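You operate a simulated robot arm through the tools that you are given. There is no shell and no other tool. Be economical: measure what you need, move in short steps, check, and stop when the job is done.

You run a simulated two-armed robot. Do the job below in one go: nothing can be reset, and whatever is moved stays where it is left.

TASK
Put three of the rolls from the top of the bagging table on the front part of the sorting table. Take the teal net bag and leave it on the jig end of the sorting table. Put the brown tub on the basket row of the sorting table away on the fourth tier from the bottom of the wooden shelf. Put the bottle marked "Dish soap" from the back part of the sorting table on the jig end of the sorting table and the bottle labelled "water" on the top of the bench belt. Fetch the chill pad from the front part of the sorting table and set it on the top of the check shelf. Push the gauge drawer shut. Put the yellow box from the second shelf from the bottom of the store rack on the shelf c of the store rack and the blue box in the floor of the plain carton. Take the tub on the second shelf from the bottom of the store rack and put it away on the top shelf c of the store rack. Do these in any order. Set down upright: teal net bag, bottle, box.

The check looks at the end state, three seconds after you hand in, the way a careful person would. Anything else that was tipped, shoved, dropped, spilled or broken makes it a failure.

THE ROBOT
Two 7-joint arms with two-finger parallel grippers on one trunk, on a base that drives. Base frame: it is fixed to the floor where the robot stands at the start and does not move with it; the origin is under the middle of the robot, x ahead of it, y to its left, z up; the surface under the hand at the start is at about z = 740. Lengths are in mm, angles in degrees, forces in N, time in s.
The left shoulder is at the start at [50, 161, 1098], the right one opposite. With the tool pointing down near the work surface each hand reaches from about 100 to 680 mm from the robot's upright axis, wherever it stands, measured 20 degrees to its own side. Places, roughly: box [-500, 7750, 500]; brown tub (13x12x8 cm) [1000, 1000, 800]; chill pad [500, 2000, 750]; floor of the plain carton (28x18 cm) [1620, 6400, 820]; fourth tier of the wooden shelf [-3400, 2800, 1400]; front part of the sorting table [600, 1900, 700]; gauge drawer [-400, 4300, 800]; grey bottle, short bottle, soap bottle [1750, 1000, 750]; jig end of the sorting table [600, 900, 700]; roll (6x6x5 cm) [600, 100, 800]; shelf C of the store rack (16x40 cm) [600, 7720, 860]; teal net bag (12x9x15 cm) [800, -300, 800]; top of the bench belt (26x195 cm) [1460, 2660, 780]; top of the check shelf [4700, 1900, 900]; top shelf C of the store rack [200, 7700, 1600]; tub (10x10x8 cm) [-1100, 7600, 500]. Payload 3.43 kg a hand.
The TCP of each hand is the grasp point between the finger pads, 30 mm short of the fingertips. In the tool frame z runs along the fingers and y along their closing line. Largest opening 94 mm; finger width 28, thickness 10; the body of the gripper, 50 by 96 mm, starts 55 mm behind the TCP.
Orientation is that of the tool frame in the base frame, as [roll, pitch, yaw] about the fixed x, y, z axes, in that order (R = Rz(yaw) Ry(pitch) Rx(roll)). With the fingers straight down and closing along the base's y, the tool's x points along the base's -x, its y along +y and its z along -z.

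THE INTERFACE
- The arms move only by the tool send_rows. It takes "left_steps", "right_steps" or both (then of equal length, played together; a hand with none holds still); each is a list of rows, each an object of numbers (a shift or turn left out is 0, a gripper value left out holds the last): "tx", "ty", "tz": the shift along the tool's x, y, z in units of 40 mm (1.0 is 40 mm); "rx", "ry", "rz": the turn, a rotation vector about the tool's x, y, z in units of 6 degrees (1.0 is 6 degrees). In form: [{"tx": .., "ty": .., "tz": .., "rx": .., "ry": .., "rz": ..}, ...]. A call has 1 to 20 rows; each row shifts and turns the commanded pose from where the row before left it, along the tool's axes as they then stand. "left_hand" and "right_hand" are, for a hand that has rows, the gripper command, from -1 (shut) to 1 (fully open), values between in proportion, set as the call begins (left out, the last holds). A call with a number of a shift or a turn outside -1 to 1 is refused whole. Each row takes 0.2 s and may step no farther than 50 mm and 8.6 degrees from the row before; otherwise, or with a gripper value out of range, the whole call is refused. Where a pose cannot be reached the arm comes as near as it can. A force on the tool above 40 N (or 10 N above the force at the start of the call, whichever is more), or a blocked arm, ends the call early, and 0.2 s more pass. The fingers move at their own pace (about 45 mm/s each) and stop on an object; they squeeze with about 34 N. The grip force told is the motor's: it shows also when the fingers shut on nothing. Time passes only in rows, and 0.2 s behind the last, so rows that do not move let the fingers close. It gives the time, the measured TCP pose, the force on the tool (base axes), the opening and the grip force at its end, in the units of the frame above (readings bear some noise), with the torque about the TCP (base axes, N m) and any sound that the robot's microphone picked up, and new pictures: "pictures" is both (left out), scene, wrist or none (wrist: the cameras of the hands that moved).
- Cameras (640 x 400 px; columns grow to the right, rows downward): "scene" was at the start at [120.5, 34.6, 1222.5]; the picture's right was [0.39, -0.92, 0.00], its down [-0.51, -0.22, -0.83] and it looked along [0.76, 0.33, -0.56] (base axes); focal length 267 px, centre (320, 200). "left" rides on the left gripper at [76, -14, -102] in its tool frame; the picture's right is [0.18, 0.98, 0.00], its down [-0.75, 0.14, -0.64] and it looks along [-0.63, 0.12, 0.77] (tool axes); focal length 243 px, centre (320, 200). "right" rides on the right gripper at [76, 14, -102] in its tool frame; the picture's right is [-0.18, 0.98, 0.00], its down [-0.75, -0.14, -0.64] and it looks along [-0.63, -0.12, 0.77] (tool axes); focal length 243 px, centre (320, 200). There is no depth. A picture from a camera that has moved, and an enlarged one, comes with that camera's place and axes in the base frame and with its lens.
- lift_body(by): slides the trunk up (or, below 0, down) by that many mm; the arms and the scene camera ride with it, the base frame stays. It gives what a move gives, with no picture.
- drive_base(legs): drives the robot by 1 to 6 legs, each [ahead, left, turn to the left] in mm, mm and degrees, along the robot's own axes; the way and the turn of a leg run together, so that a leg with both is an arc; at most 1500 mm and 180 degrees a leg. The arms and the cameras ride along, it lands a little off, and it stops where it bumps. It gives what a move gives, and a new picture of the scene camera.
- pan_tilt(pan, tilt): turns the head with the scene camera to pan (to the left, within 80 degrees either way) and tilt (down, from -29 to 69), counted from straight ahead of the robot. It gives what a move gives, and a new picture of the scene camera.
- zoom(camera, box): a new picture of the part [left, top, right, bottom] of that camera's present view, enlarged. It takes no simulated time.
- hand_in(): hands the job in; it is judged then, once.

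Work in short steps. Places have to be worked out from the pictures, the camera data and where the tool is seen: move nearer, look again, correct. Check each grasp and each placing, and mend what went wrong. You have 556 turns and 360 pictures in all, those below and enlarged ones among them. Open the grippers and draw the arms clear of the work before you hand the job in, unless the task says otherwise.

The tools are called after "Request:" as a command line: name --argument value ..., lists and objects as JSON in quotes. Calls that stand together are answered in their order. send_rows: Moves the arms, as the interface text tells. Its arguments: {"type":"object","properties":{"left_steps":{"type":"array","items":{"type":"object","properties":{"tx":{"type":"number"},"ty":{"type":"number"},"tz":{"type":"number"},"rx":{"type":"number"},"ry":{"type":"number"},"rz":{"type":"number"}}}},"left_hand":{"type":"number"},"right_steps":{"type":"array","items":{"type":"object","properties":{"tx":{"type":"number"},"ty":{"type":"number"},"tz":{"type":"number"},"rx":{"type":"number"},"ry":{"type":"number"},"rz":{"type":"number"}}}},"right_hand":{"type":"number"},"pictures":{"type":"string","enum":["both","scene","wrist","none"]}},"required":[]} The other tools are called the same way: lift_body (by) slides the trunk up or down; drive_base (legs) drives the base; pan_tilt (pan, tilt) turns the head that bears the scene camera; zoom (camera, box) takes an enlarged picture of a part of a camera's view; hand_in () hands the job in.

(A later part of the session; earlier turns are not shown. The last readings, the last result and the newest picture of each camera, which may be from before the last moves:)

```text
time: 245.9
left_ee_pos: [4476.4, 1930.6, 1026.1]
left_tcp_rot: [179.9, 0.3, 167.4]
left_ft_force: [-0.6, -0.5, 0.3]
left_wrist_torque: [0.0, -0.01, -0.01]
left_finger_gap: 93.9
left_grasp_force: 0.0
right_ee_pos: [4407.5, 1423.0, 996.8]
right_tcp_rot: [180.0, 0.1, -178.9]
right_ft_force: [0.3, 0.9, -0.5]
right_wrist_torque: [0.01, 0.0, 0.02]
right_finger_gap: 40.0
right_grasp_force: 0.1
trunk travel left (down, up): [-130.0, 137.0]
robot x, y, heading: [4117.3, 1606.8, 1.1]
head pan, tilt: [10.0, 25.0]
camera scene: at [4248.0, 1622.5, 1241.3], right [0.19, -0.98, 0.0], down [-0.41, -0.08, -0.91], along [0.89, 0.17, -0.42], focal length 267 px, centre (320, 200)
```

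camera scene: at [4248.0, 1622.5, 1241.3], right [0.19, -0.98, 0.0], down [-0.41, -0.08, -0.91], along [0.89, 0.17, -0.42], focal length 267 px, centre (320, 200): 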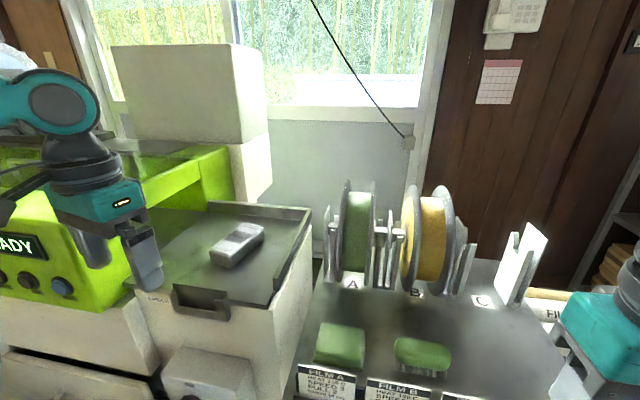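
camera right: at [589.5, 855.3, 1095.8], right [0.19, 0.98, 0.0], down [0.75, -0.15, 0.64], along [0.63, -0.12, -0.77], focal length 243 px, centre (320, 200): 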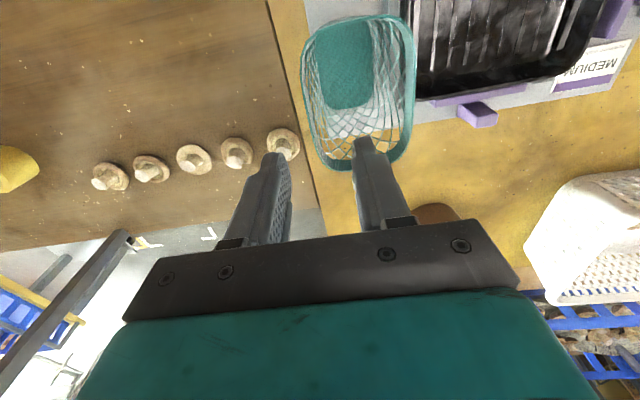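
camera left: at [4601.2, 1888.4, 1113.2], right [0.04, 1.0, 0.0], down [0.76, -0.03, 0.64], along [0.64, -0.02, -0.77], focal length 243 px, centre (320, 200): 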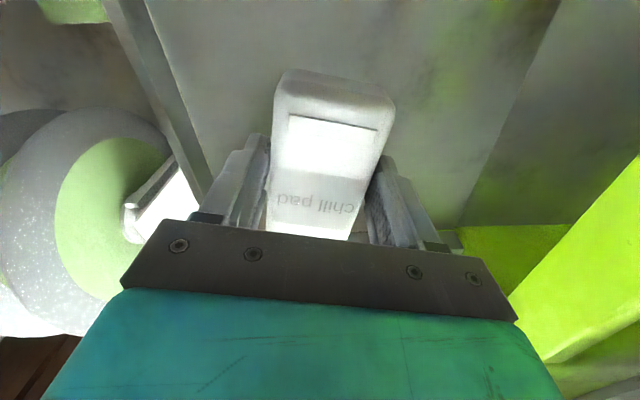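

Pad rests well on the check shelf. Next: the bottles at the back of the sorting table, approached from its right side facing +y.

Request:
send_rows --left_steps '[{"rz": -1, "tx": 0.5}, {"rz": -1, "tx": 0.5}]' --pictures "none"

Request:
drive_base --legs '[[-600, 0, 0], [0, -1350, 0], [0, 0, 90], [0, 1300, 0]]'

Request:
pan_tilt --pan 15 --tilt 25

```text
time: 246.5
left_ee_pos: [4438.2, 1937.2, 1027.4]
left_tcp_rot: [-179.9, 0.1, 179.4]
left_ft_force: [0.3, 0.1, 0.5]
left_wrist_torque: [0.0, -0.02, 0.01]
left_finger_gap: 94.2
left_grasp_force: 0.0
right_ee_pos: [4408.2, 1423.5, 997.2]
right_tcp_rot: [180.0, 0.0, -178.9]
right_ft_force: [-1.0, -0.4, -0.3]
right_wrist_torque: [0.03, 0.02, 0.0]
right_finger_gap: 40.0
right_grasp_force: 0.0
trunk travel left (down, up): [-130.0, 137.0]
robot x, y, heading: [4124.1, 1607.8, 0.9]
head pan, tilt: [10.0, 25.0]
```

```text
time: 248.7
left_ee_pos: [4123.9, 1915.5, 1026.8]
left_tcp_rot: [-179.9, 0.2, 178.7]
left_ft_force: [0.3, -0.1, 1.2]
left_wrist_torque: [-0.02, 0.02, -0.03]
left_finger_gap: 93.8
left_grasp_force: 0.0
right_ee_pos: [4087.0, 1402.3, 997.1]
right_tcp_rot: [-179.9, 0.0, -179.7]
right_ft_force: [0.8, -0.3, 1.2]
right_wrist_torque: [-0.03, -0.03, -0.01]
right_finger_gap: 39.9
right_grasp_force: 0.2
trunk travel left (down, up): [-130.0, 137.0]
robot x, y, heading: [3797.4, 1583.3, 0.4]
head pan, tilt: [10.0, 25.0]
stopped in leg 1: the robot was blocked; the commanded pose is now the measured one
camera scene: at [3930.5, 1603.0, 1241.2], right [0.18, -0.98, 0.0], down [-0.42, -0.08, -0.91], along [0.89, 0.16, -0.42], focal length 267 px, centre (320, 200)
```

scene: 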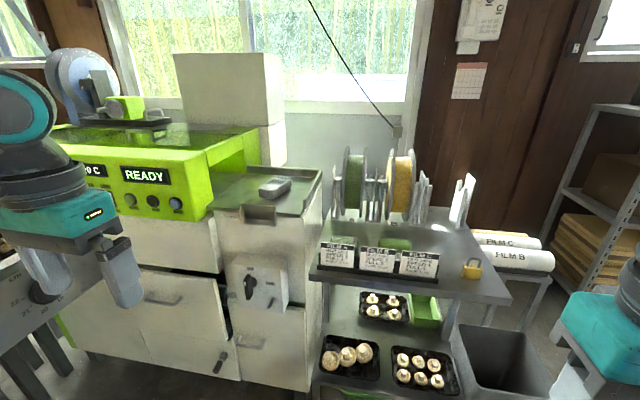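

```text
time: 249.4
left_ee_pos: [4124.5, 1913.8, 1025.7]
left_tcp_rot: [-179.9, 0.2, 178.6]
left_ft_force: [0.3, -0.1, 0.0]
left_wrist_torque: [0.0, 0.05, -0.01]
left_finger_gap: 94.0
left_grasp_force: 0.0
right_ee_pos: [4087.4, 1400.7, 995.8]
right_tcp_rot: [180.0, 0.0, -179.7]
right_ft_force: [0.8, 0.6, 0.3]
right_wrist_torque: [0.0, 0.02, 0.02]
right_finger_gap: 40.1
right_grasp_force: 0.1
trunk travel left (down, up): [-130.0, 137.0]
robot x, y, heading: [3801.3, 1585.5, 0.3]
head pan, tilt: [15.0, 25.0]
camera scene: at [3928.8, 1610.2, 1241.2], right [0.26, -0.96, 0.0], down [-0.41, -0.11, -0.91], along [0.87, 0.24, -0.42], focal length 267 px, centre (320, 200)
```

scene: 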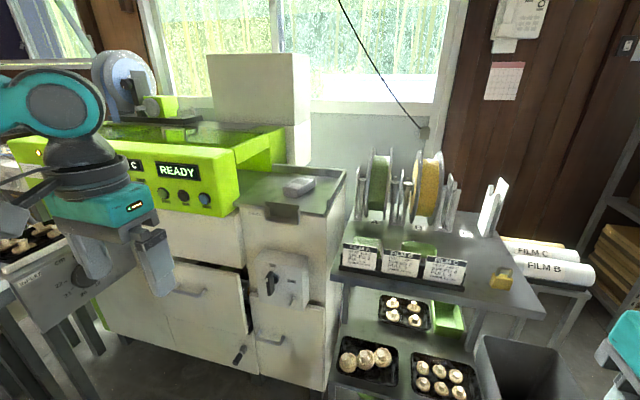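

Blocked behind by the box stack; go right first, then back.

Request:
drive_base --legs '[[30, 0, 0], [0, -1300, 0], [-300, 0, 0], [0, 0, 90], [0, 1200, 0]]'

Request:
pan_tilt --pan 15 --tilt 25

```text
time: 277.1
left_ee_pos: [2024.7, 610.7, 1028.1]
left_tcp_rot: [-179.9, 0.2, -91.7]
left_ft_force: [0.0, 0.3, -0.5]
left_wrist_torque: [0.02, -0.01, 0.02]
left_finger_gap: 94.1
left_grasp_force: 0.1
right_ee_pos: [2537.8, 572.0, 996.4]
right_tcp_rot: [180.0, -0.1, -89.8]
right_ft_force: [-0.1, 0.3, 1.6]
right_wrist_torque: [0.02, 0.02, 0.03]
right_finger_gap: 40.1
right_grasp_force: 0.1
trunk travel left (down, up): [-130.0, 137.0]
robot x, y, heading: [2351.6, 286.4, 89.8]
head pan, tilt: [15.0, 25.0]
camera scene: at [2326.1, 415.7, 1241.2], right [0.97, 0.26, 0.0], down [0.11, -0.41, -0.91], along [-0.24, 0.88, -0.42], focal length 267 px, centre (320, 200)
```

scene: 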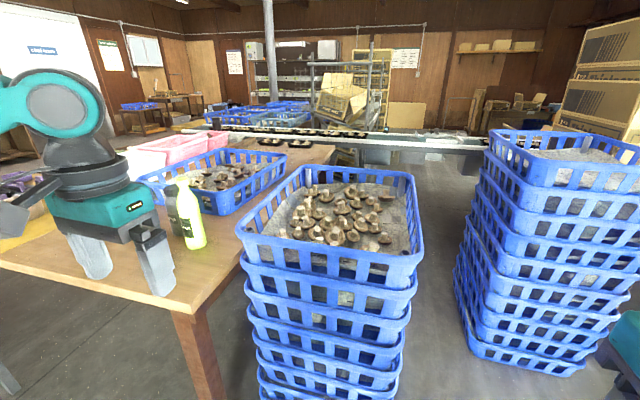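

```text
time: 277.7
left_ee_pos: [2024.7, 611.5, 1028.1]
left_tcp_rot: [-179.8, 0.2, -91.7]
left_ft_force: [0.3, -1.0, 0.6]
left_wrist_torque: [0.04, 0.0, -0.02]
left_finger_gap: 94.0
left_grasp_force: 0.1
right_ee_pos: [2538.9, 572.7, 998.4]
right_tcp_rot: [-180.0, 0.0, -90.0]
right_ft_force: [0.1, 0.0, 0.0]
right_wrist_torque: [0.03, 0.02, 0.0]
right_finger_gap: 40.0
right_grasp_force: 0.0
trunk travel left (down, up): [-130.0, 137.0]
robot x, y, heading: [2350.9, 289.6, 89.8]
head pan, tilt: [15.0, 25.0]
camera scene: at [2326.2, 415.7, 1241.2], right [0.97, 0.26, 0.0], down [0.11, -0.41, -0.91], along [-0.24, 0.88, -0.42], focal length 267 px, centre (320, 200)
```

scene: 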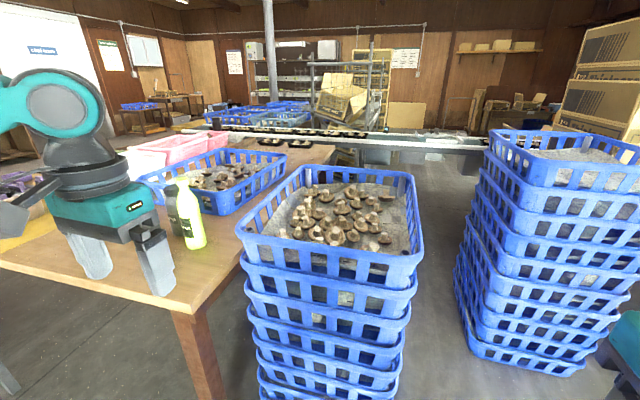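

Bottles are at the table's right rear corner. Strafe left 480 more.

Request:
drive_base --legs '[[0, 480, 0]]'

Request:
pan_tilt --pan 0 --tilt 32

```text
time: 282.4
left_ee_pos: [1548.0, 610.9, 1027.7]
left_tcp_rot: [-179.9, 0.3, -91.7]
left_ft_force: [-0.4, -1.1, -0.2]
left_wrist_torque: [0.02, 0.0, 0.02]
left_finger_gap: 93.9
left_grasp_force: 0.1
right_ee_pos: [2060.2, 572.1, 997.1]
right_tcp_rot: [-180.0, 0.0, -90.0]
right_ft_force: [0.1, -0.9, -0.2]
right_wrist_torque: [0.03, 0.0, -0.01]
right_finger_gap: 39.9
right_grasp_force: 0.1
trunk travel left (down, up): [-130.0, 137.0]
robot x, y, heading: [1874.1, 289.7, 90.0]
head pan, tilt: [15.0, 25.0]
camera scene: at [1849.3, 415.1, 1241.2], right [0.97, 0.26, 0.0], down [0.11, -0.41, -0.91], along [-0.24, 0.88, -0.42], focal length 267 px, centre (320, 200)
```

scene: 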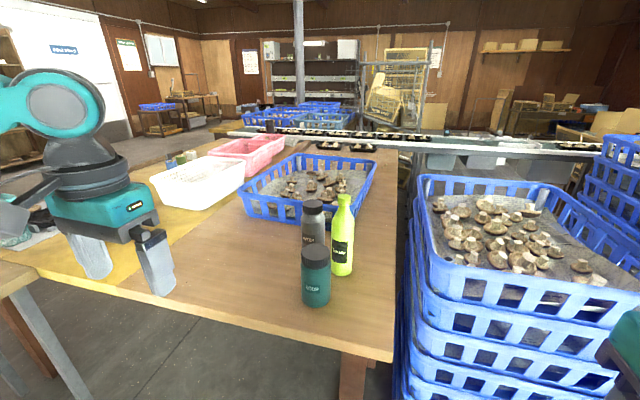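

```text
time: 283.2
left_ee_pos: [1548.1, 611.3, 1028.2]
left_tcp_rot: [-179.9, 0.3, -91.5]
left_ft_force: [0.4, 0.3, -0.1]
left_wrist_torque: [0.0, -0.02, -0.04]
left_finger_gap: 94.0
left_grasp_force: 0.1
right_ee_pos: [2060.3, 574.0, 997.2]
right_tcp_rot: [179.9, 0.0, -89.9]
right_ft_force: [0.8, 0.2, -0.1]
right_wrist_torque: [-0.02, 0.01, -0.01]
right_finger_gap: 39.9
right_grasp_force: 0.0
trunk travel left (down, up): [-130.0, 137.0]
robot x, y, heading: [1871.6, 288.8, 90.5]
head pan, tilt: [0.0, 32.0]
camera scene: at [1873.1, 415.7, 1230.2], right [1.0, 0.0, 0.0], down [0.0, -0.53, -0.85], along [0.0, 0.85, -0.53], focal length 267 px, centre (320, 200)
```

scene: 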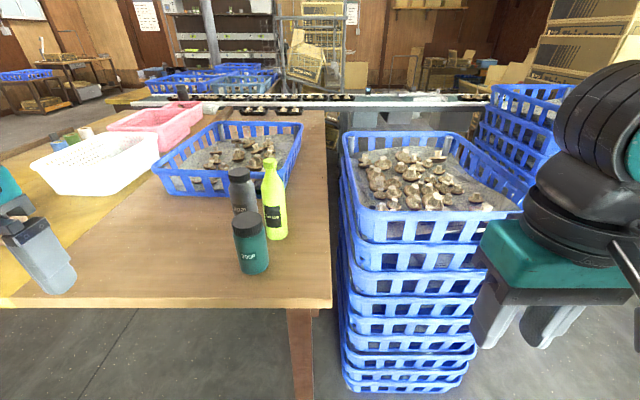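

Request:
zoom --camera "scene" --box '[200, 140, 320, 290]'

```text
2.67 times, centred on (260, 215) of scene
camera zoom: at [1873.1, 415.7, 1230.2], right [1.0, 0.0, 0.0], down [0.0, -0.53, -0.85], along [0.0, 0.85, -0.53], focal length 713 px, centre (480, 160)
```

zoom: 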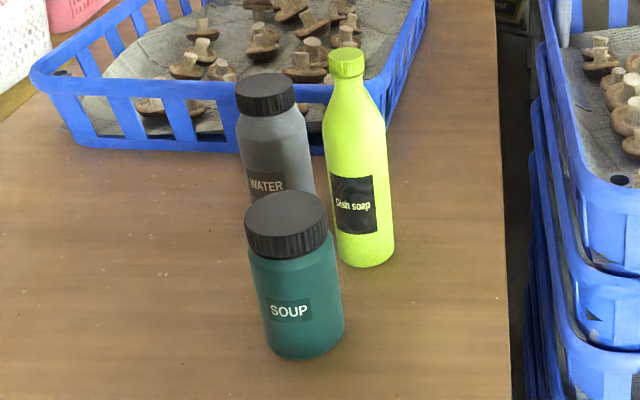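

Lime bottle = "Dish soap" (≈[1750,1018], top z≈965), grey = "WATER", teal = "SOUP" (leave). Soap first with the right hand, closing along y. Move base left 310 and ahead 120, rotating the right wrist.

Request:
drive_base --legs '[[0, 310, 0], [120, 0, 0]]'

Request:
send_rows --right_steps '[{"rz": 1}, {"rz": 1}, {"rz": 1}, {"rz": 1}, {"rz": 1}, {"rz": 1}, {"rz": 1}, {"rz": 1}, {"rz": 1}, {"rz": 1}, {"rz": 1}, {"rz": 1}, {"rz": 1}, {"rz": 1}, {"rz": 1}]' --right_hand 0.3 --pictures "both"

```text
time: 287.4
left_ee_pos: [1238.8, 732.4, 1027.9]
left_tcp_rot: [-179.9, 0.2, -91.9]
left_ft_force: [-0.2, 0.0, 0.0]
left_wrist_torque: [-0.03, -0.06, 0.01]
left_finger_gap: 94.0
left_grasp_force: 0.1
right_ee_pos: [1751.1, 691.7, 996.4]
right_tcp_rot: [-180.0, 0.0, -90.1]
right_ft_force: [0.6, 0.2, 0.0]
right_wrist_torque: [0.01, 0.0, 0.01]
right_finger_gap: 39.8
right_grasp_force: 0.1
trunk travel left (down, up): [-130.0, 137.0]
robot x, y, heading: [1565.3, 407.0, 89.7]
head pan, tilt: [0.0, 32.0]
camera scene: at [1563.2, 536.3, 1230.0], right [1.0, 0.0, 0.0], down [0.0, -0.53, -0.85], along [0.0, 0.85, -0.53], focal length 267 px, centre (320, 200)
```

scene: 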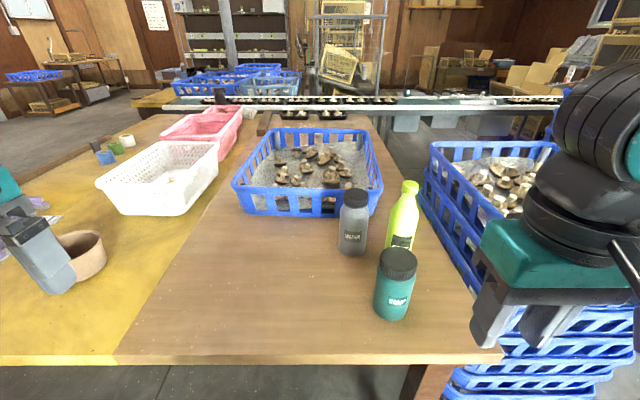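

```text
time: 290.6
left_ee_pos: [1237.5, 733.4, 1027.9]
left_tcp_rot: [-179.9, 0.3, -91.9]
left_ft_force: [0.1, 0.5, 0.1]
left_wrist_torque: [0.0, 0.0, 0.01]
left_finger_gap: 94.1
left_grasp_force: 0.0
right_ee_pos: [1751.2, 691.8, 997.3]
right_tcp_rot: [180.0, 0.0, 179.7]
right_ft_force: [-0.6, 0.4, 1.0]
right_wrist_torque: [0.04, 0.01, 0.01]
right_finger_gap: 61.4
right_grasp_force: 0.0
trunk travel left (down, up): [-130.0, 137.0]
robot x, y, heading: [1565.7, 408.1, 90.0]
head pan, tilt: [0.0, 32.0]
camera scene: at [1563.2, 535.8, 1230.1], right [1.0, 0.0, 0.0], down [0.0, -0.53, -0.85], along [0.0, 0.85, -0.53], focal length 267 px, centre (320, 200)
camera right: at [1675.9, 706.6, 1100.3], right [0.19, 0.98, 0.0], down [0.75, -0.15, 0.64], along [0.63, -0.12, -0.77], focal length 243 px, centre (320, 200)
```

scene: 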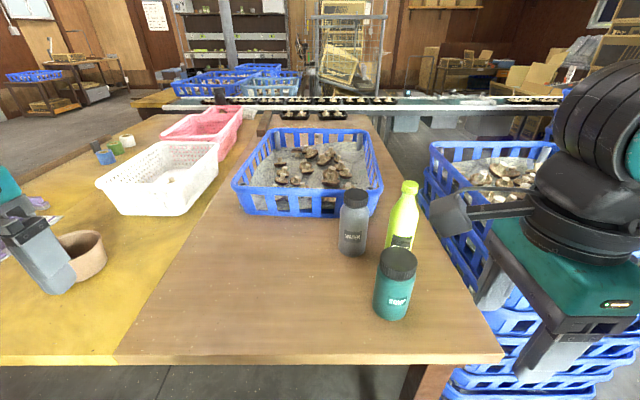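
right: 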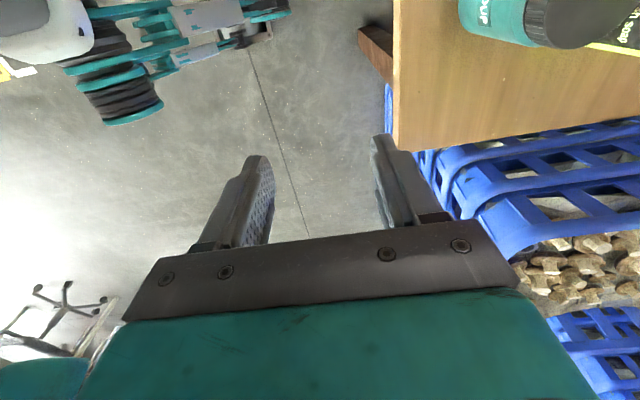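

Triangulated: soap [1750,1022], top ≈962; water [1649,1086], top ≈905. Move the right hand over the soap cap.

Request:
send_rows --right_steps '[{"tz": -0.8}, {"ty": 0.9}, {"ty": 0.9}, {"ty": 0.9}, {"ty": 0.9}, {"ty": 0.9}, {"ty": 0.9}, {"ty": 0.9}, {"ty": 0.9}, {"ty": 0.6}]' --pictures "both"

```text
time: 292.8
left_ee_pos: [1238.6, 732.3, 1026.4]
left_tcp_rot: [-179.9, 0.2, -91.9]
left_ft_force: [-0.2, -0.5, 0.4]
left_wrist_torque: [0.03, -0.01, 0.03]
left_finger_gap: 94.0
left_grasp_force: 0.1
right_ee_pos: [1751.4, 1005.4, 1028.0]
right_tcp_rot: [180.0, 0.1, 180.0]
right_ft_force: [-0.5, -0.3, -0.2]
right_wrist_torque: [0.01, -0.02, 0.0]
right_finger_gap: 60.9
right_grasp_force: 0.0
trunk travel left (down, up): [-130.0, 137.0]
robot x, y, heading: [1566.5, 406.0, 90.0]
head pan, tilt: [0.0, 32.0]
camera scene: at [1563.0, 535.9, 1230.1], right [1.0, 0.0, 0.0], down [0.0, -0.53, -0.85], along [0.0, 0.85, -0.53], focal length 267 px, centre (320, 200)
camera right: at [1675.4, 1018.6, 1132.7], right [0.18, 0.98, 0.0], down [0.75, -0.14, 0.64], along [0.63, -0.12, -0.77], focal length 243 px, centre (320, 200)
```

scene: 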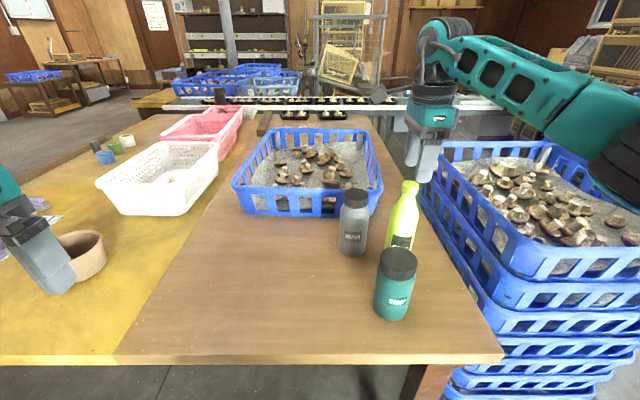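
right: 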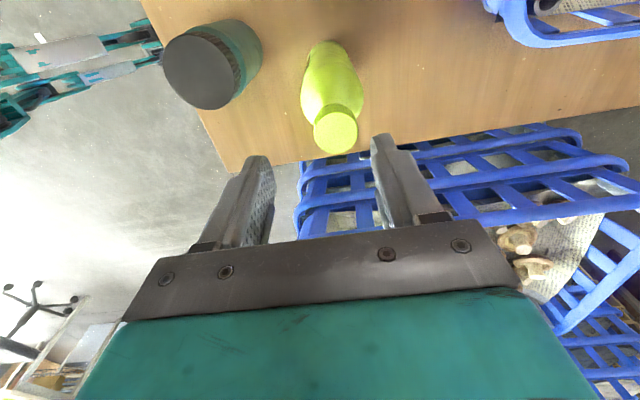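

Cap at [1751,1015]. Centre and descend onto cap/neck.

Request:
send_rows --right_steps '[{"ty": 0.25}, {"tz": 0.52}, {"tz": 0.52}, {"tz": 0.52}, {"tz": 0.52}]' --pictures "wrist"

```text
time: 293.9
left_ee_pos: [1238.4, 732.0, 1027.3]
left_tcp_rot: [-180.0, 0.2, -91.9]
left_ft_force: [-0.1, 0.7, 0.9]
left_wrist_torque: [0.0, -0.02, -0.01]
left_finger_gap: 94.0
left_grasp_force: 0.0
right_ee_pos: [1751.6, 1013.9, 944.6]
right_tcp_rot: [-180.0, 0.0, 179.9]
right_ft_force: [0.6, 0.0, -0.1]
right_wrist_torque: [-0.01, -0.04, -0.01]
right_finger_gap: 61.0
right_grasp_force: 0.0
trunk travel left (down, up): [-130.0, 137.0]
robot x, y, heading: [1562.8, 406.2, 89.7]
head pan, tilt: [0.0, 32.0]
camera right: at [1676.7, 1027.8, 1048.4], right [0.19, 0.98, 0.0], down [0.75, -0.14, 0.64], along [0.63, -0.12, -0.77], focal length 243 px, centre (320, 200)
```

right: 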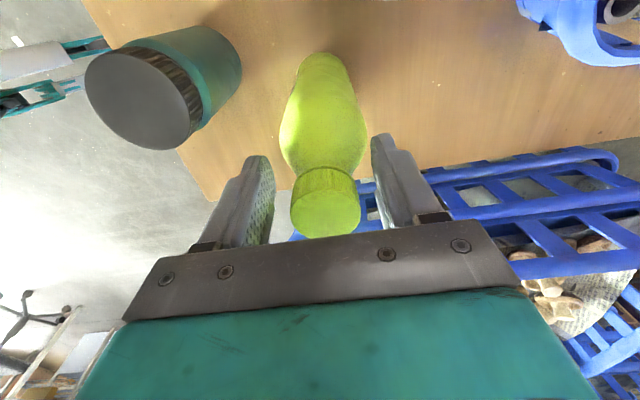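

Request:
send_rows --right_steps '[{"tz": 0.08}, {"tz": 0}, {"tz": 0}, {"tz": 0}]' --right_hand -1 --pictures "none"

Request:
send_rows --right_steps '[{"tz": -0.5}, {"tz": -0.5}, {"tz": -0.5}]' --pictures "wrist"

```text
time: 294.9
left_ee_pos: [1238.1, 731.8, 1027.4]
left_tcp_rot: [-179.8, 0.3, -92.0]
left_ft_force: [-0.7, -0.1, 0.5]
left_wrist_torque: [0.01, 0.0, -0.02]
left_finger_gap: 94.4
left_grasp_force: 0.1
right_ee_pos: [1751.8, 1013.5, 943.3]
right_tcp_rot: [179.7, -0.1, 179.9]
right_ft_force: [1.3, 3.4, 12.1]
right_wrist_torque: [0.39, 0.02, 0.01]
right_finger_gap: 44.7
right_grasp_force: 34.3
trunk travel left (down, up): [-130.0, 137.0]
robot x, y, heading: [1566.0, 408.6, 89.8]
head pan, tilt: [0.0, 32.0]
```

```text
time: 295.8
left_ee_pos: [1238.6, 731.5, 1027.3]
left_tcp_rot: [-179.9, 0.2, -91.8]
left_ft_force: [0.4, 0.8, 0.3]
left_wrist_torque: [0.0, -0.02, 0.01]
left_finger_gap: 93.9
left_grasp_force: 0.0
right_ee_pos: [1752.6, 1014.7, 1001.4]
right_tcp_rot: [180.0, 0.0, 179.9]
right_ft_force: [0.4, -1.2, -2.8]
right_wrist_torque: [0.03, -0.01, 0.01]
right_finger_gap: 43.5
right_grasp_force: 34.0
trunk travel left (down, up): [-130.0, 137.0]
robot x, y, heading: [1563.1, 408.8, 89.9]
head pan, tilt: [0.0, 32.0]
camera right: at [1676.8, 1028.7, 1105.7], right [0.19, 0.98, 0.0], down [0.75, -0.14, 0.64], along [0.63, -0.12, -0.77], focal length 243 px, centre (320, 200)
```

right: 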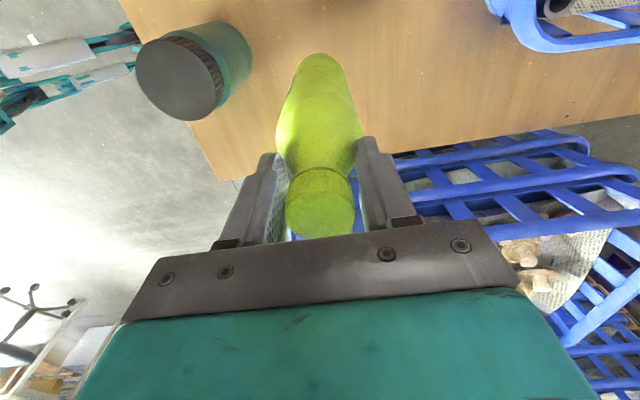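

The tips hold only the tapered shoulder (gap 43.5). Set it back and regrip higher, on the cap.

Request:
send_rows --right_steps '[{"tz": 0.5}, {"tz": 0.5}, {"tz": 0.35}, {"tz": 0.07}, {"tz": 0.07}]' --pictures "none"

```text
time: 296.9
left_ee_pos: [1238.4, 731.3, 1026.9]
left_tcp_rot: [-179.9, 0.3, -91.9]
left_ft_force: [-0.1, -0.4, 0.8]
left_wrist_torque: [0.01, -0.01, 0.02]
left_finger_gap: 94.0
left_grasp_force: 0.0
right_ee_pos: [1752.7, 1013.2, 945.0]
right_tcp_rot: [179.7, 0.0, 179.9]
right_ft_force: [2.3, -1.4, 8.1]
right_wrist_torque: [-0.27, -0.09, 0.0]
right_finger_gap: 43.6
right_grasp_force: 33.8
trunk travel left (down, up): [-130.0, 137.0]
robot x, y, heading: [1561.7, 406.8, 90.1]
head pan, tilt: [0.0, 32.0]
```

Request:
send_rows --right_steps '[{"tz": 0}, {"tz": 0}, {"tz": -0.25}, {"tz": -0.2}]' --right_hand 0.3 --pictures "wrist"

```text
time: 297.9
left_ee_pos: [1238.5, 732.2, 1027.6]
left_tcp_rot: [-179.9, 0.2, -91.9]
left_ft_force: [0.1, -0.6, -0.3]
left_wrist_torque: [0.0, 0.01, 0.0]
left_finger_gap: 94.1
left_grasp_force: 0.0
right_ee_pos: [1751.1, 1013.2, 961.9]
right_tcp_rot: [180.0, 0.1, 179.9]
right_ft_force: [-0.4, -0.5, 0.2]
right_wrist_torque: [-0.01, -0.03, 0.0]
right_finger_gap: 61.0
right_grasp_force: 0.0
trunk travel left (down, up): [-130.0, 137.0]
robot x, y, heading: [1563.8, 407.9, 89.7]
head pan, tilt: [0.0, 32.0]
camera right: at [1676.3, 1027.9, 1064.7], right [0.19, 0.98, 0.0], down [0.75, -0.14, 0.64], along [0.63, -0.12, -0.77], focal length 243 px, centre (320, 200)
```

right: 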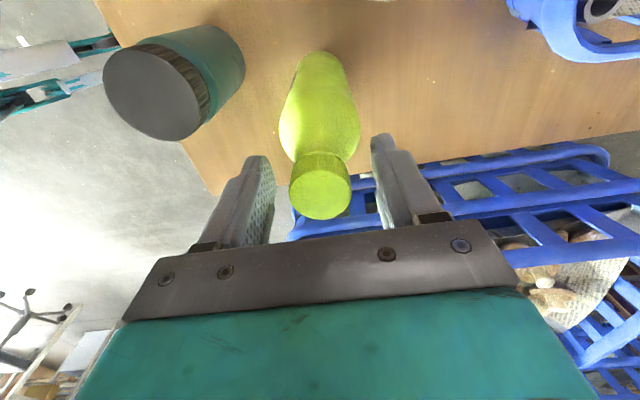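

Request:
send_rows --right_steps '[{"tz": 0.1}, {"tz": 0}, {"tz": 0}, {"tz": 0}]' --right_hand -1 --pictures "none"

Request:
send_rows --right_steps '[{"tz": -0.5}, {"tz": -0.8}, {"tz": -0.8}]' --pictures "wrist"

```text
time: 298.9
left_ee_pos: [1237.7, 732.5, 1026.2]
left_tcp_rot: [-180.0, 0.3, -91.9]
left_ft_force: [0.1, -0.1, 0.4]
left_wrist_torque: [0.01, 0.02, -0.01]
left_finger_gap: 94.0
left_grasp_force: 0.0
right_ee_pos: [1750.7, 1013.8, 956.5]
right_tcp_rot: [179.9, 0.0, 179.9]
right_ft_force: [-0.9, 0.6, 0.1]
right_wrist_torque: [0.04, 0.07, 0.07]
right_finger_gap: 34.3
right_grasp_force: 33.8
trunk travel left (down, up): [-130.0, 137.0]
robot x, y, heading: [1565.2, 407.1, 89.8]
head pan, tilt: [0.0, 32.0]
```

```text
time: 299.8
left_ee_pos: [1237.9, 732.0, 1028.5]
left_tcp_rot: [-179.9, 0.2, -91.9]
left_ft_force: [0.2, 0.2, 0.4]
left_wrist_torque: [-0.02, -0.03, -0.02]
left_finger_gap: 94.0
left_grasp_force: 0.1
right_ee_pos: [1751.9, 1012.8, 1040.7]
right_tcp_rot: [-180.0, 0.0, 179.8]
right_ft_force: [0.1, 0.5, -3.0]
right_wrist_torque: [-0.01, 0.0, -0.01]
right_finger_gap: 33.8
right_grasp_force: 33.7
trunk travel left (down, up): [-130.0, 137.0]
robot x, y, heading: [1562.8, 411.1, 89.8]
head pan, tilt: [0.0, 32.0]
camera right: at [1676.9, 1027.6, 1144.0], right [0.19, 0.98, 0.0], down [0.75, -0.14, 0.64], along [0.63, -0.12, -0.77], focal length 243 px, centre (320, 200)
```

right: 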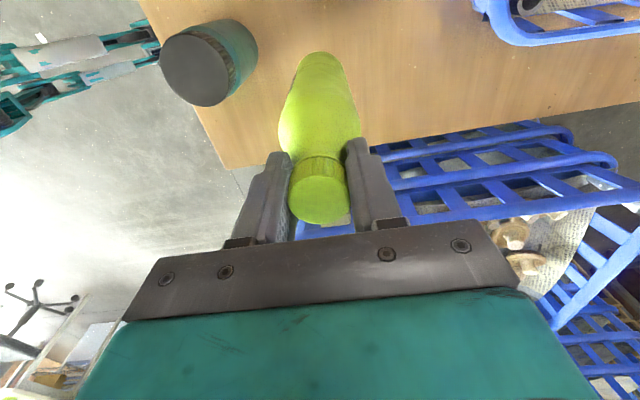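

Cap grip solid. Lift higher and draw back over the soup bottle's height.

Request:
send_rows --right_steps '[{"tz": -0.9}, {"tz": -0.9}, {"tz": -0.9}]' --pictures "none"

Request:
send_rows --right_steps '[{"ty": -0.9}, {"ty": -0.9}, {"ty": -0.9}, {"ty": -0.9}, {"ty": -0.9}, {"ty": -0.9}, {"ty": -0.9}, {"ty": -0.9}]' --pictures "none"

Request:
drive_base --legs '[[0, -310, 0]]'

```text
time: 300.6
left_ee_pos: [1238.1, 732.9, 1026.8]
left_tcp_rot: [-179.8, 0.3, -91.8]
left_ft_force: [0.7, -1.4, 0.0]
left_wrist_torque: [0.0, 0.02, 0.02]
left_finger_gap: 93.7
left_grasp_force: 0.0
right_ee_pos: [1753.5, 1006.1, 1149.1]
right_tcp_rot: [179.9, 0.0, -180.0]
right_ft_force: [-0.1, -0.1, -4.3]
right_wrist_torque: [0.0, 0.01, 0.03]
right_finger_gap: 33.6
right_grasp_force: 33.9
right hand out of reach, approached as far as the arm can: row 3
trunk travel left (down, up): [-130.0, 137.0]
robot x, y, heading: [1564.7, 407.8, 89.7]
head pan, tilt: [0.0, 32.0]
```

```text
time: 302.4
left_ee_pos: [1238.0, 730.4, 1028.1]
left_tcp_rot: [179.9, 0.3, -92.0]
left_ft_force: [-0.2, 0.0, 0.3]
left_wrist_torque: [0.01, 0.01, -0.05]
left_finger_gap: 93.7
left_grasp_force: 0.0
right_ee_pos: [1754.3, 717.0, 1147.8]
right_tcp_rot: [179.9, 0.0, 179.8]
right_ft_force: [1.4, -0.1, -4.0]
right_wrist_torque: [-0.02, -0.02, 0.02]
right_finger_gap: 32.2
right_grasp_force: 33.7
trunk travel left (down, up): [-130.0, 137.0]
robot x, y, heading: [1560.4, 404.5, 90.0]
head pan, tilt: [0.0, 32.0]
```

```text
time: 305.6
left_ee_pos: [1545.3, 731.3, 1027.7]
left_tcp_rot: [-179.9, 0.2, -91.7]
left_ft_force: [-0.2, 0.2, 0.2]
left_wrist_torque: [0.02, 0.02, 0.02]
left_finger_gap: 94.0
left_grasp_force: 0.1
right_ee_pos: [2059.9, 718.4, 1147.8]
right_tcp_rot: [179.9, 0.0, -179.9]
right_ft_force: [-0.2, 0.9, -3.3]
right_wrist_torque: [-0.02, -0.03, 0.0]
right_finger_gap: 32.1
right_grasp_force: 33.9
trunk travel left (down, up): [-130.0, 137.0]
robot x, y, heading: [1869.5, 408.4, 90.0]
head pan, tilt: [0.0, 32.0]
camera scene: at [1870.7, 535.5, 1230.1], right [1.0, 0.0, 0.0], down [0.0, -0.53, -0.85], along [0.0, 0.85, -0.53], focal length 267 px, centre (320, 200)
```

scene: 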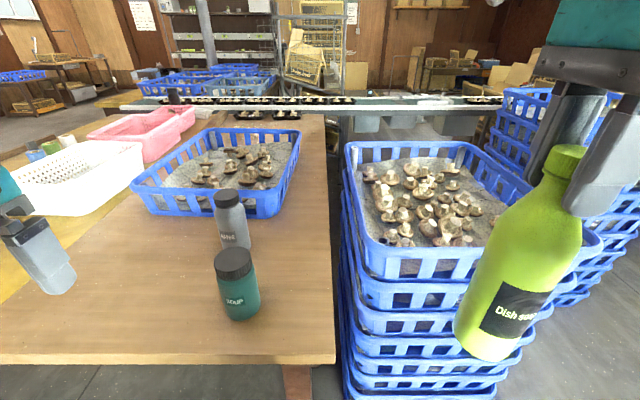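

Request:
zoom --camera "scene" --box '[440, 60, 640, 360]'

Request:
zoom --camera "right" --box '[160, 20, 480, 260]'

```text
1.33 times, centred on (540, 210) of scene
camera zoom: at [1870.7, 535.5, 1230.1], right [1.0, 0.0, 0.0], down [0.0, -0.53, -0.85], along [0.0, 0.85, -0.53], focal length 356 px, centre (27, 187)
```

zoom: 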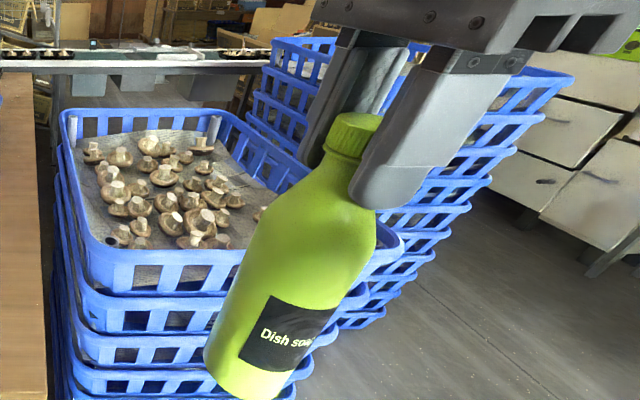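

```text
1.67 times, centred on (320, 140) of right
camera zoom: at [1985.6, 732.3, 1251.6], right [0.18, 0.98, 0.0], down [0.75, -0.14, 0.64], along [0.63, -0.12, -0.77], focal length 404 px, centre (320, 300)
```

zoom: 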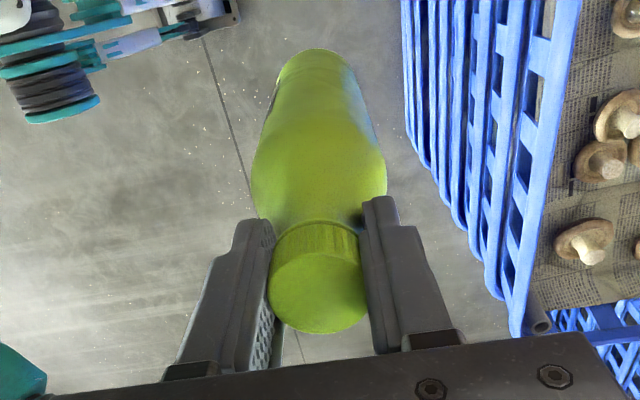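

Grip looks fine. Draw the right hand in 80, drive ahead 70, and bring the left over the water bottle.

Request:
send_rows --right_steps '[{"ty": -0.7}, {"ty": -0.7}, {"ty": -0.7}]' --pictures "none"

Request:
drive_base --legs '[[70, 0, 0]]'

Request:
send_rows --left_steps '[{"tx": -0.9, "ty": -0.4}, {"tx": -0.9, "ty": -0.4}, {"tx": -0.9, "ty": -0.4}, {"tx": -0.9, "ty": -0.4}, {"tx": -0.9, "ty": -0.4}, {"tx": -0.9, "ty": -0.4}]' --left_hand 1 --pictures "both"

```text
time: 306.4
left_ee_pos: [1544.8, 730.6, 1026.9]
left_tcp_rot: [180.0, 0.2, -91.8]
left_ft_force: [1.2, -0.3, -0.7]
left_wrist_torque: [0.05, 0.01, 0.03]
left_finger_gap: 94.1
left_grasp_force: 0.0
right_ee_pos: [2061.4, 634.8, 1146.5]
right_tcp_rot: [179.9, 0.0, 179.9]
right_ft_force: [-0.6, -0.1, -3.4]
right_wrist_torque: [0.04, 0.0, 0.01]
right_finger_gap: 31.7
right_grasp_force: 33.6
trunk travel left (down, up): [-130.0, 137.0]
robot x, y, heading: [1875.4, 404.9, 90.1]
head pan, tilt: [0.0, 32.0]
```

```text
time: 307.4
left_ee_pos: [1546.7, 800.6, 1027.1]
left_tcp_rot: [-179.8, 0.2, -91.8]
left_ft_force: [1.2, 0.2, -0.3]
left_wrist_torque: [-0.02, 0.01, -0.01]
left_finger_gap: 93.9
left_grasp_force: 0.2
right_ee_pos: [2060.5, 702.7, 1147.6]
right_tcp_rot: [-180.0, 0.0, 179.9]
right_ft_force: [-0.8, 0.7, -3.8]
right_wrist_torque: [-0.03, -0.03, 0.05]
right_finger_gap: 31.4
right_grasp_force: 33.9
trunk travel left (down, up): [-130.0, 137.0]
robot x, y, heading: [1871.6, 476.0, 90.0]
head pan, tilt: [0.0, 32.0]
camera scene: at [1870.5, 605.1, 1230.0], right [1.0, 0.0, 0.0], down [0.0, -0.53, -0.85], along [0.0, 0.85, -0.53], focal length 267 px, centre (320, 200)
```

scene: 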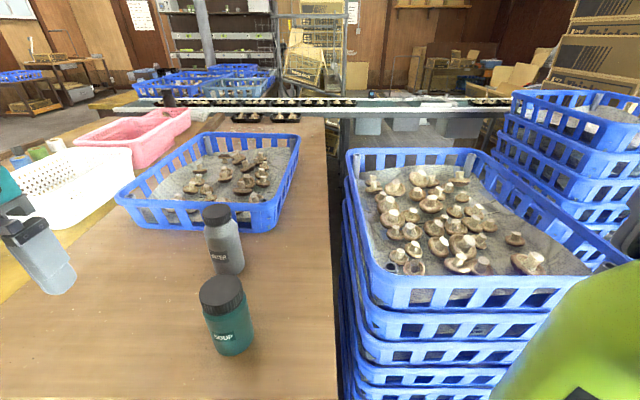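

```text
time: 308.8
left_ee_pos: [1647.4, 1013.1, 1028.5]
left_tcp_rot: [-180.0, 0.3, -91.7]
left_ft_force: [-0.9, 0.5, 0.3]
left_wrist_torque: [-0.03, 0.03, 0.03]
left_finger_gap: 93.9
left_grasp_force: 0.0
right_ee_pos: [2061.5, 704.1, 1147.8]
right_tcp_rot: [-179.9, 0.0, -179.9]
right_ft_force: [0.6, 1.2, -3.3]
right_wrist_torque: [-0.06, -0.02, 0.0]
right_finger_gap: 31.2
right_grasp_force: 34.3
trunk travel left (down, up): [-130.0, 137.0]
robot x, y, heading: [1874.9, 474.5, 90.0]
head pan, tilt: [0.0, 32.0]
camera scene: at [1870.4, 605.2, 1230.0], right [1.0, 0.0, 0.0], down [0.0, -0.53, -0.85], along [0.0, 0.85, -0.53], focal length 267 px, centre (320, 200)
camera left: at [1658.5, 937.4, 1130.0], right [-0.99, -0.16, 0.0], down [-0.12, 0.76, 0.64], along [-0.1, 0.64, -0.76], focal length 243 px, centre (320, 200)
```

scene: 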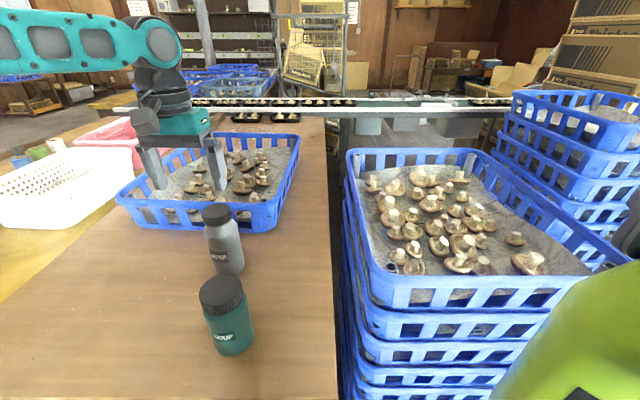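
left: 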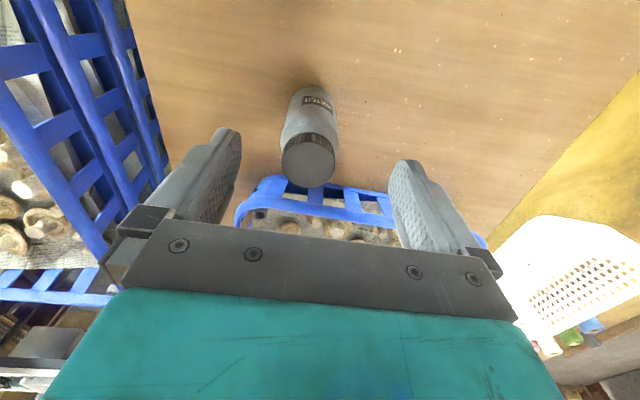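

The right gap keeps creeping down (34→31); check the soap grip.

Request:
zoom --camera "right" --box '[160, 20, 480, 260]'

```text
1.67 times, centred on (320, 140) of right
camera zoom: at [1985.2, 718.5, 1250.9], right [0.18, 0.98, 0.0], down [0.75, -0.14, 0.64], along [0.63, -0.12, -0.77], focal length 404 px, centre (320, 300)
```

zoom: 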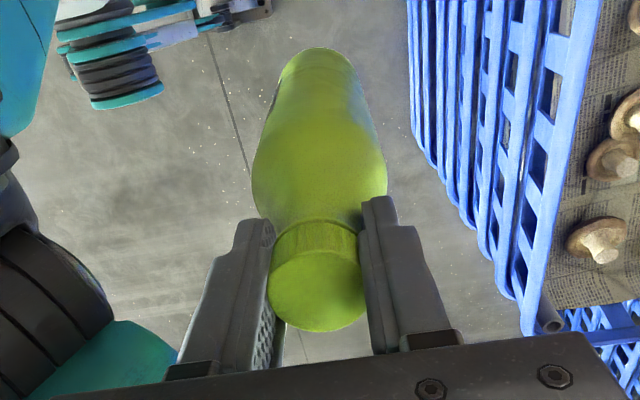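

Soap still as before (just compliance). Water cap at [1651,1073]; centre above and descend partway.

Request:
send_rows --left_steps '[{"tx": -0.75, "ty": -0.1}, {"tx": -0.73, "ty": -0.05}, {"tz": 0.8}, {"tz": 0.8}]' --pictures "wrist"

```text
time: 309.8
left_ee_pos: [1634.6, 1027.0, 963.3]
left_tcp_rot: [-179.9, 0.2, -91.7]
left_ft_force: [0.6, -0.5, 0.4]
left_wrist_torque: [0.03, 0.0, 0.02]
left_finger_gap: 94.0
left_grasp_force: 0.0
left hand out of reach, approached as far as the arm can: row 1, 2, 4
right_ee_pos: [2060.2, 703.3, 1147.6]
right_tcp_rot: [180.0, 0.0, 180.0]
right_ft_force: [0.1, 0.6, -3.1]
right_wrist_torque: [0.01, 0.02, 0.04]
right_finger_gap: 31.1
right_grasp_force: 34.2
trunk travel left (down, up): [-130.0, 137.0]
robot x, y, heading: [1874.0, 474.4, 90.0]
head pan, tilt: [0.0, 32.0]
camera left: at [1644.9, 950.3, 1065.0], right [-0.99, -0.15, 0.0], down [-0.12, 0.75, 0.65], along [-0.1, 0.64, -0.76], focal length 243 px, centre (320, 200)
```

left: 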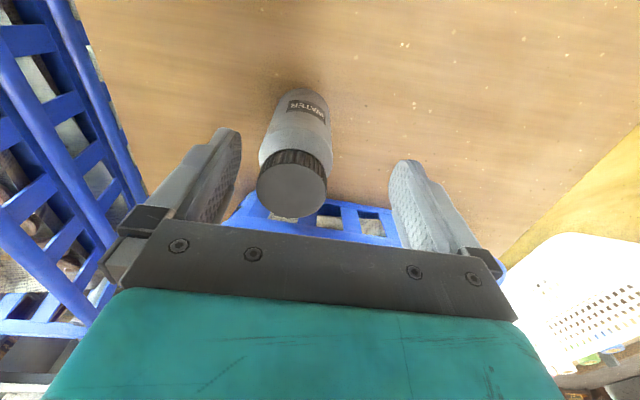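

Left is at its limit; lower the trunk to gain reach (first back the hand up and out).

Request:
send_rows --left_steps '[{"tz": -0.9, "tx": 0.3}, {"tz": -0.9, "tx": 0.3}, {"tz": -0.9}]' --pictures "none"

Request:
lift_body --by -110

Request:
send_rows --left_steps '[{"tx": -0.8, "ty": -0.2}, {"tx": -0.8, "ty": -0.2}, {"tx": -0.3}]' --pictures "wrist"

```text
time: 310.6
left_ee_pos: [1633.4, 1001.3, 1072.1]
left_tcp_rot: [-179.9, 0.2, -91.8]
left_ft_force: [-0.1, -0.8, 0.6]
left_wrist_torque: [-0.01, 0.03, 0.0]
left_finger_gap: 94.0
left_grasp_force: 0.1
right_ee_pos: [2061.0, 701.7, 1147.9]
right_tcp_rot: [180.0, 0.0, 180.0]
right_ft_force: [0.0, 0.6, -3.8]
right_wrist_torque: [-0.01, -0.01, 0.03]
right_finger_gap: 31.3
right_grasp_force: 33.9
trunk travel left (down, up): [-130.0, 137.0]
robot x, y, heading: [1873.4, 474.0, 90.0]
head pan, tilt: [0.0, 32.0]
```

```text
time: 312.1
left_ee_pos: [1632.1, 1001.8, 962.3]
left_tcp_rot: [-179.9, 0.2, -91.9]
left_ft_force: [0.0, 0.4, -0.9]
left_wrist_torque: [0.01, -0.02, -0.01]
left_finger_gap: 94.0
left_grasp_force: 0.0
right_ee_pos: [2061.5, 703.8, 1037.6]
right_tcp_rot: [179.8, 0.0, 180.0]
right_ft_force: [0.0, 1.5, -2.6]
right_wrist_torque: [0.02, 0.0, 0.01]
right_finger_gap: 31.3
right_grasp_force: 33.8
trunk travel left (down, up): [-20.0, 247.0]
robot x, y, heading: [1875.1, 475.8, 90.3]
head pan, tilt: [0.0, 32.0]
```

```text
time: 312.9
left_ee_pos: [1626.2, 1030.0, 953.4]
left_tcp_rot: [-179.8, 0.3, -91.8]
left_ft_force: [-0.2, 0.1, -1.0]
left_wrist_torque: [0.0, -0.02, 0.04]
left_finger_gap: 94.0
left_grasp_force: 0.0
left hand out of reach, approached as far as the arm can: row 1, 2, 3
right_ee_pos: [2059.7, 702.3, 1037.6]
right_tcp_rot: [179.9, 0.1, 180.0]
right_ft_force: [-0.3, 0.3, -2.8]
right_wrist_torque: [-0.02, 0.0, 0.02]
right_finger_gap: 31.2
right_grasp_force: 33.9
trunk travel left (down, up): [-20.0, 247.0]
robot x, y, heading: [1873.9, 473.4, 89.9]
head pan, tilt: [0.0, 32.0]
camera left: at [1637.3, 953.4, 1055.2], right [-0.99, -0.15, 0.0], down [-0.12, 0.75, 0.65], along [-0.1, 0.64, -0.76], focal length 243 px, centre (320, 200)
```

left: 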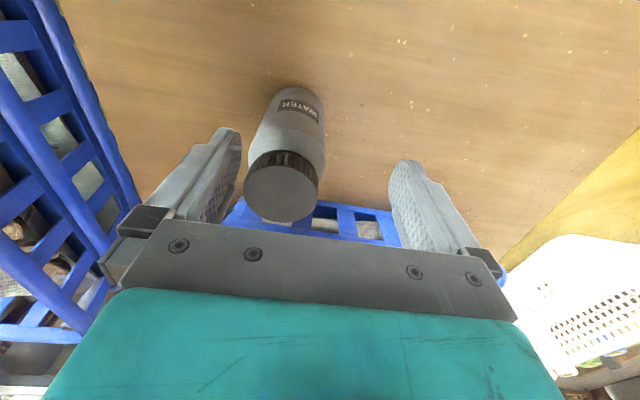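

Use the base for the last 45 mm (tips are above the cap).

Request:
drive_base --legs '[[45, -25, 0]]'

Request:
zoom --camera "left" --box '[0, 0, 640, 400]'

```text
time: 313.8
left_ee_pos: [1650.6, 1062.2, 952.9]
left_tcp_rot: [-179.9, 0.3, -91.7]
left_ft_force: [0.4, 0.1, -0.6]
left_wrist_torque: [0.03, -0.01, -0.02]
left_finger_gap: 94.0
left_grasp_force: 0.1
right_ee_pos: [2084.7, 734.9, 1036.5]
right_tcp_rot: [179.8, 0.0, -179.8]
right_ft_force: [-0.2, 0.1, -3.2]
right_wrist_torque: [0.0, -0.03, 0.0]
right_finger_gap: 31.3
right_grasp_force: 33.9
trunk travel left (down, up): [-20.0, 247.0]
robot x, y, heading: [1894.9, 504.2, 89.9]
head pan, tilt: [0.0, 32.0]
camera scene: at [1894.4, 636.1, 1120.2], right [1.0, 0.0, 0.0], down [0.0, -0.53, -0.85], along [0.0, 0.85, -0.53], focal length 267 px, centre (320, 200)
```

scene: 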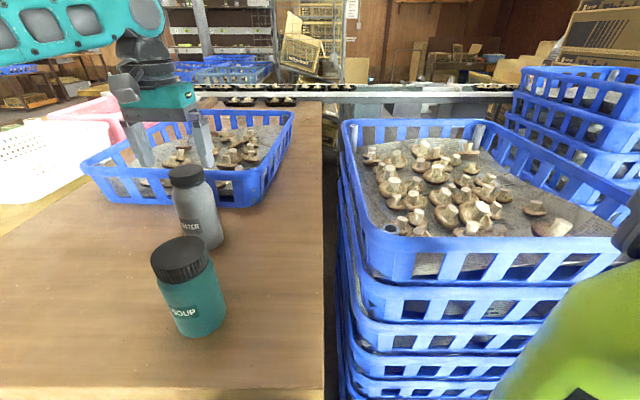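

```text
1.00 times, centred on (320, 200) of left (not enlarged: the box is as wide or as high as the picture)
camera zoom: at [1660.2, 984.5, 1055.3], right [-0.99, -0.16, 0.0], down [-0.12, 0.75, 0.65], along [-0.1, 0.64, -0.76], focal length 243 px, centre (320, 200)
```

zoom: 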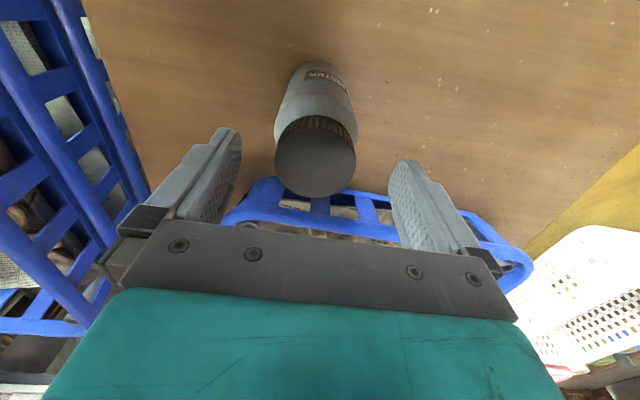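

Request:
send_rows --left_steps '[{"tz": 0.5}, {"tz": 0.5}]' --pictures "none"

```text
time: 314.4
left_ee_pos: [1650.5, 1061.4, 912.7]
left_tcp_rot: [-179.9, 0.3, -91.4]
left_ft_force: [0.2, -0.7, 0.2]
left_wrist_torque: [0.04, 0.01, 0.03]
left_finger_gap: 94.1
left_grasp_force: 0.0
right_ee_pos: [2084.9, 736.6, 1037.0]
right_tcp_rot: [-179.9, 0.0, -179.8]
right_ft_force: [0.1, 0.6, -3.4]
right_wrist_torque: [0.02, -0.01, 0.02]
right_finger_gap: 31.1
right_grasp_force: 33.9
trunk travel left (down, up): [-20.0, 247.0]
robot x, y, heading: [1895.1, 504.9, 90.0]
head pan, tilt: [0.0, 32.0]
```

Request:
send_rows --left_steps '[{"tz": 0.4}, {"tz": 0.4}, {"tz": 0.3, "tx": -0.2}]' --pictures "wrist"

```text
time: 315.2
left_ee_pos: [1649.7, 1065.6, 870.7]
left_tcp_rot: [-179.8, 0.3, -91.6]
left_ft_force: [-0.7, 0.6, -1.3]
left_wrist_torque: [0.0, 0.04, -0.02]
left_finger_gap: 93.9
left_grasp_force: 0.1
left hand out of reach, approached as far as the arm can: row 3
right_ee_pos: [2085.5, 734.9, 1037.2]
right_tcp_rot: [179.9, 0.1, -179.7]
right_ft_force: [0.0, 0.5, -3.3]
right_wrist_torque: [0.0, 0.01, 0.0]
right_finger_gap: 31.1
right_grasp_force: 34.6
trunk travel left (down, up): [-20.0, 247.0]
robot x, y, heading: [1894.5, 506.2, 90.0]
head pan, tilt: [0.0, 32.0]
camera left: at [1659.1, 988.6, 971.6], right [-0.99, -0.16, 0.0], down [-0.12, 0.75, 0.65], along [-0.1, 0.64, -0.76], focal length 243 px, centre (320, 200)
```

left: 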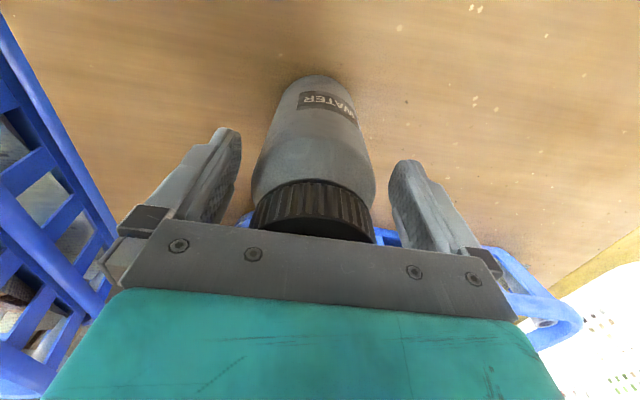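

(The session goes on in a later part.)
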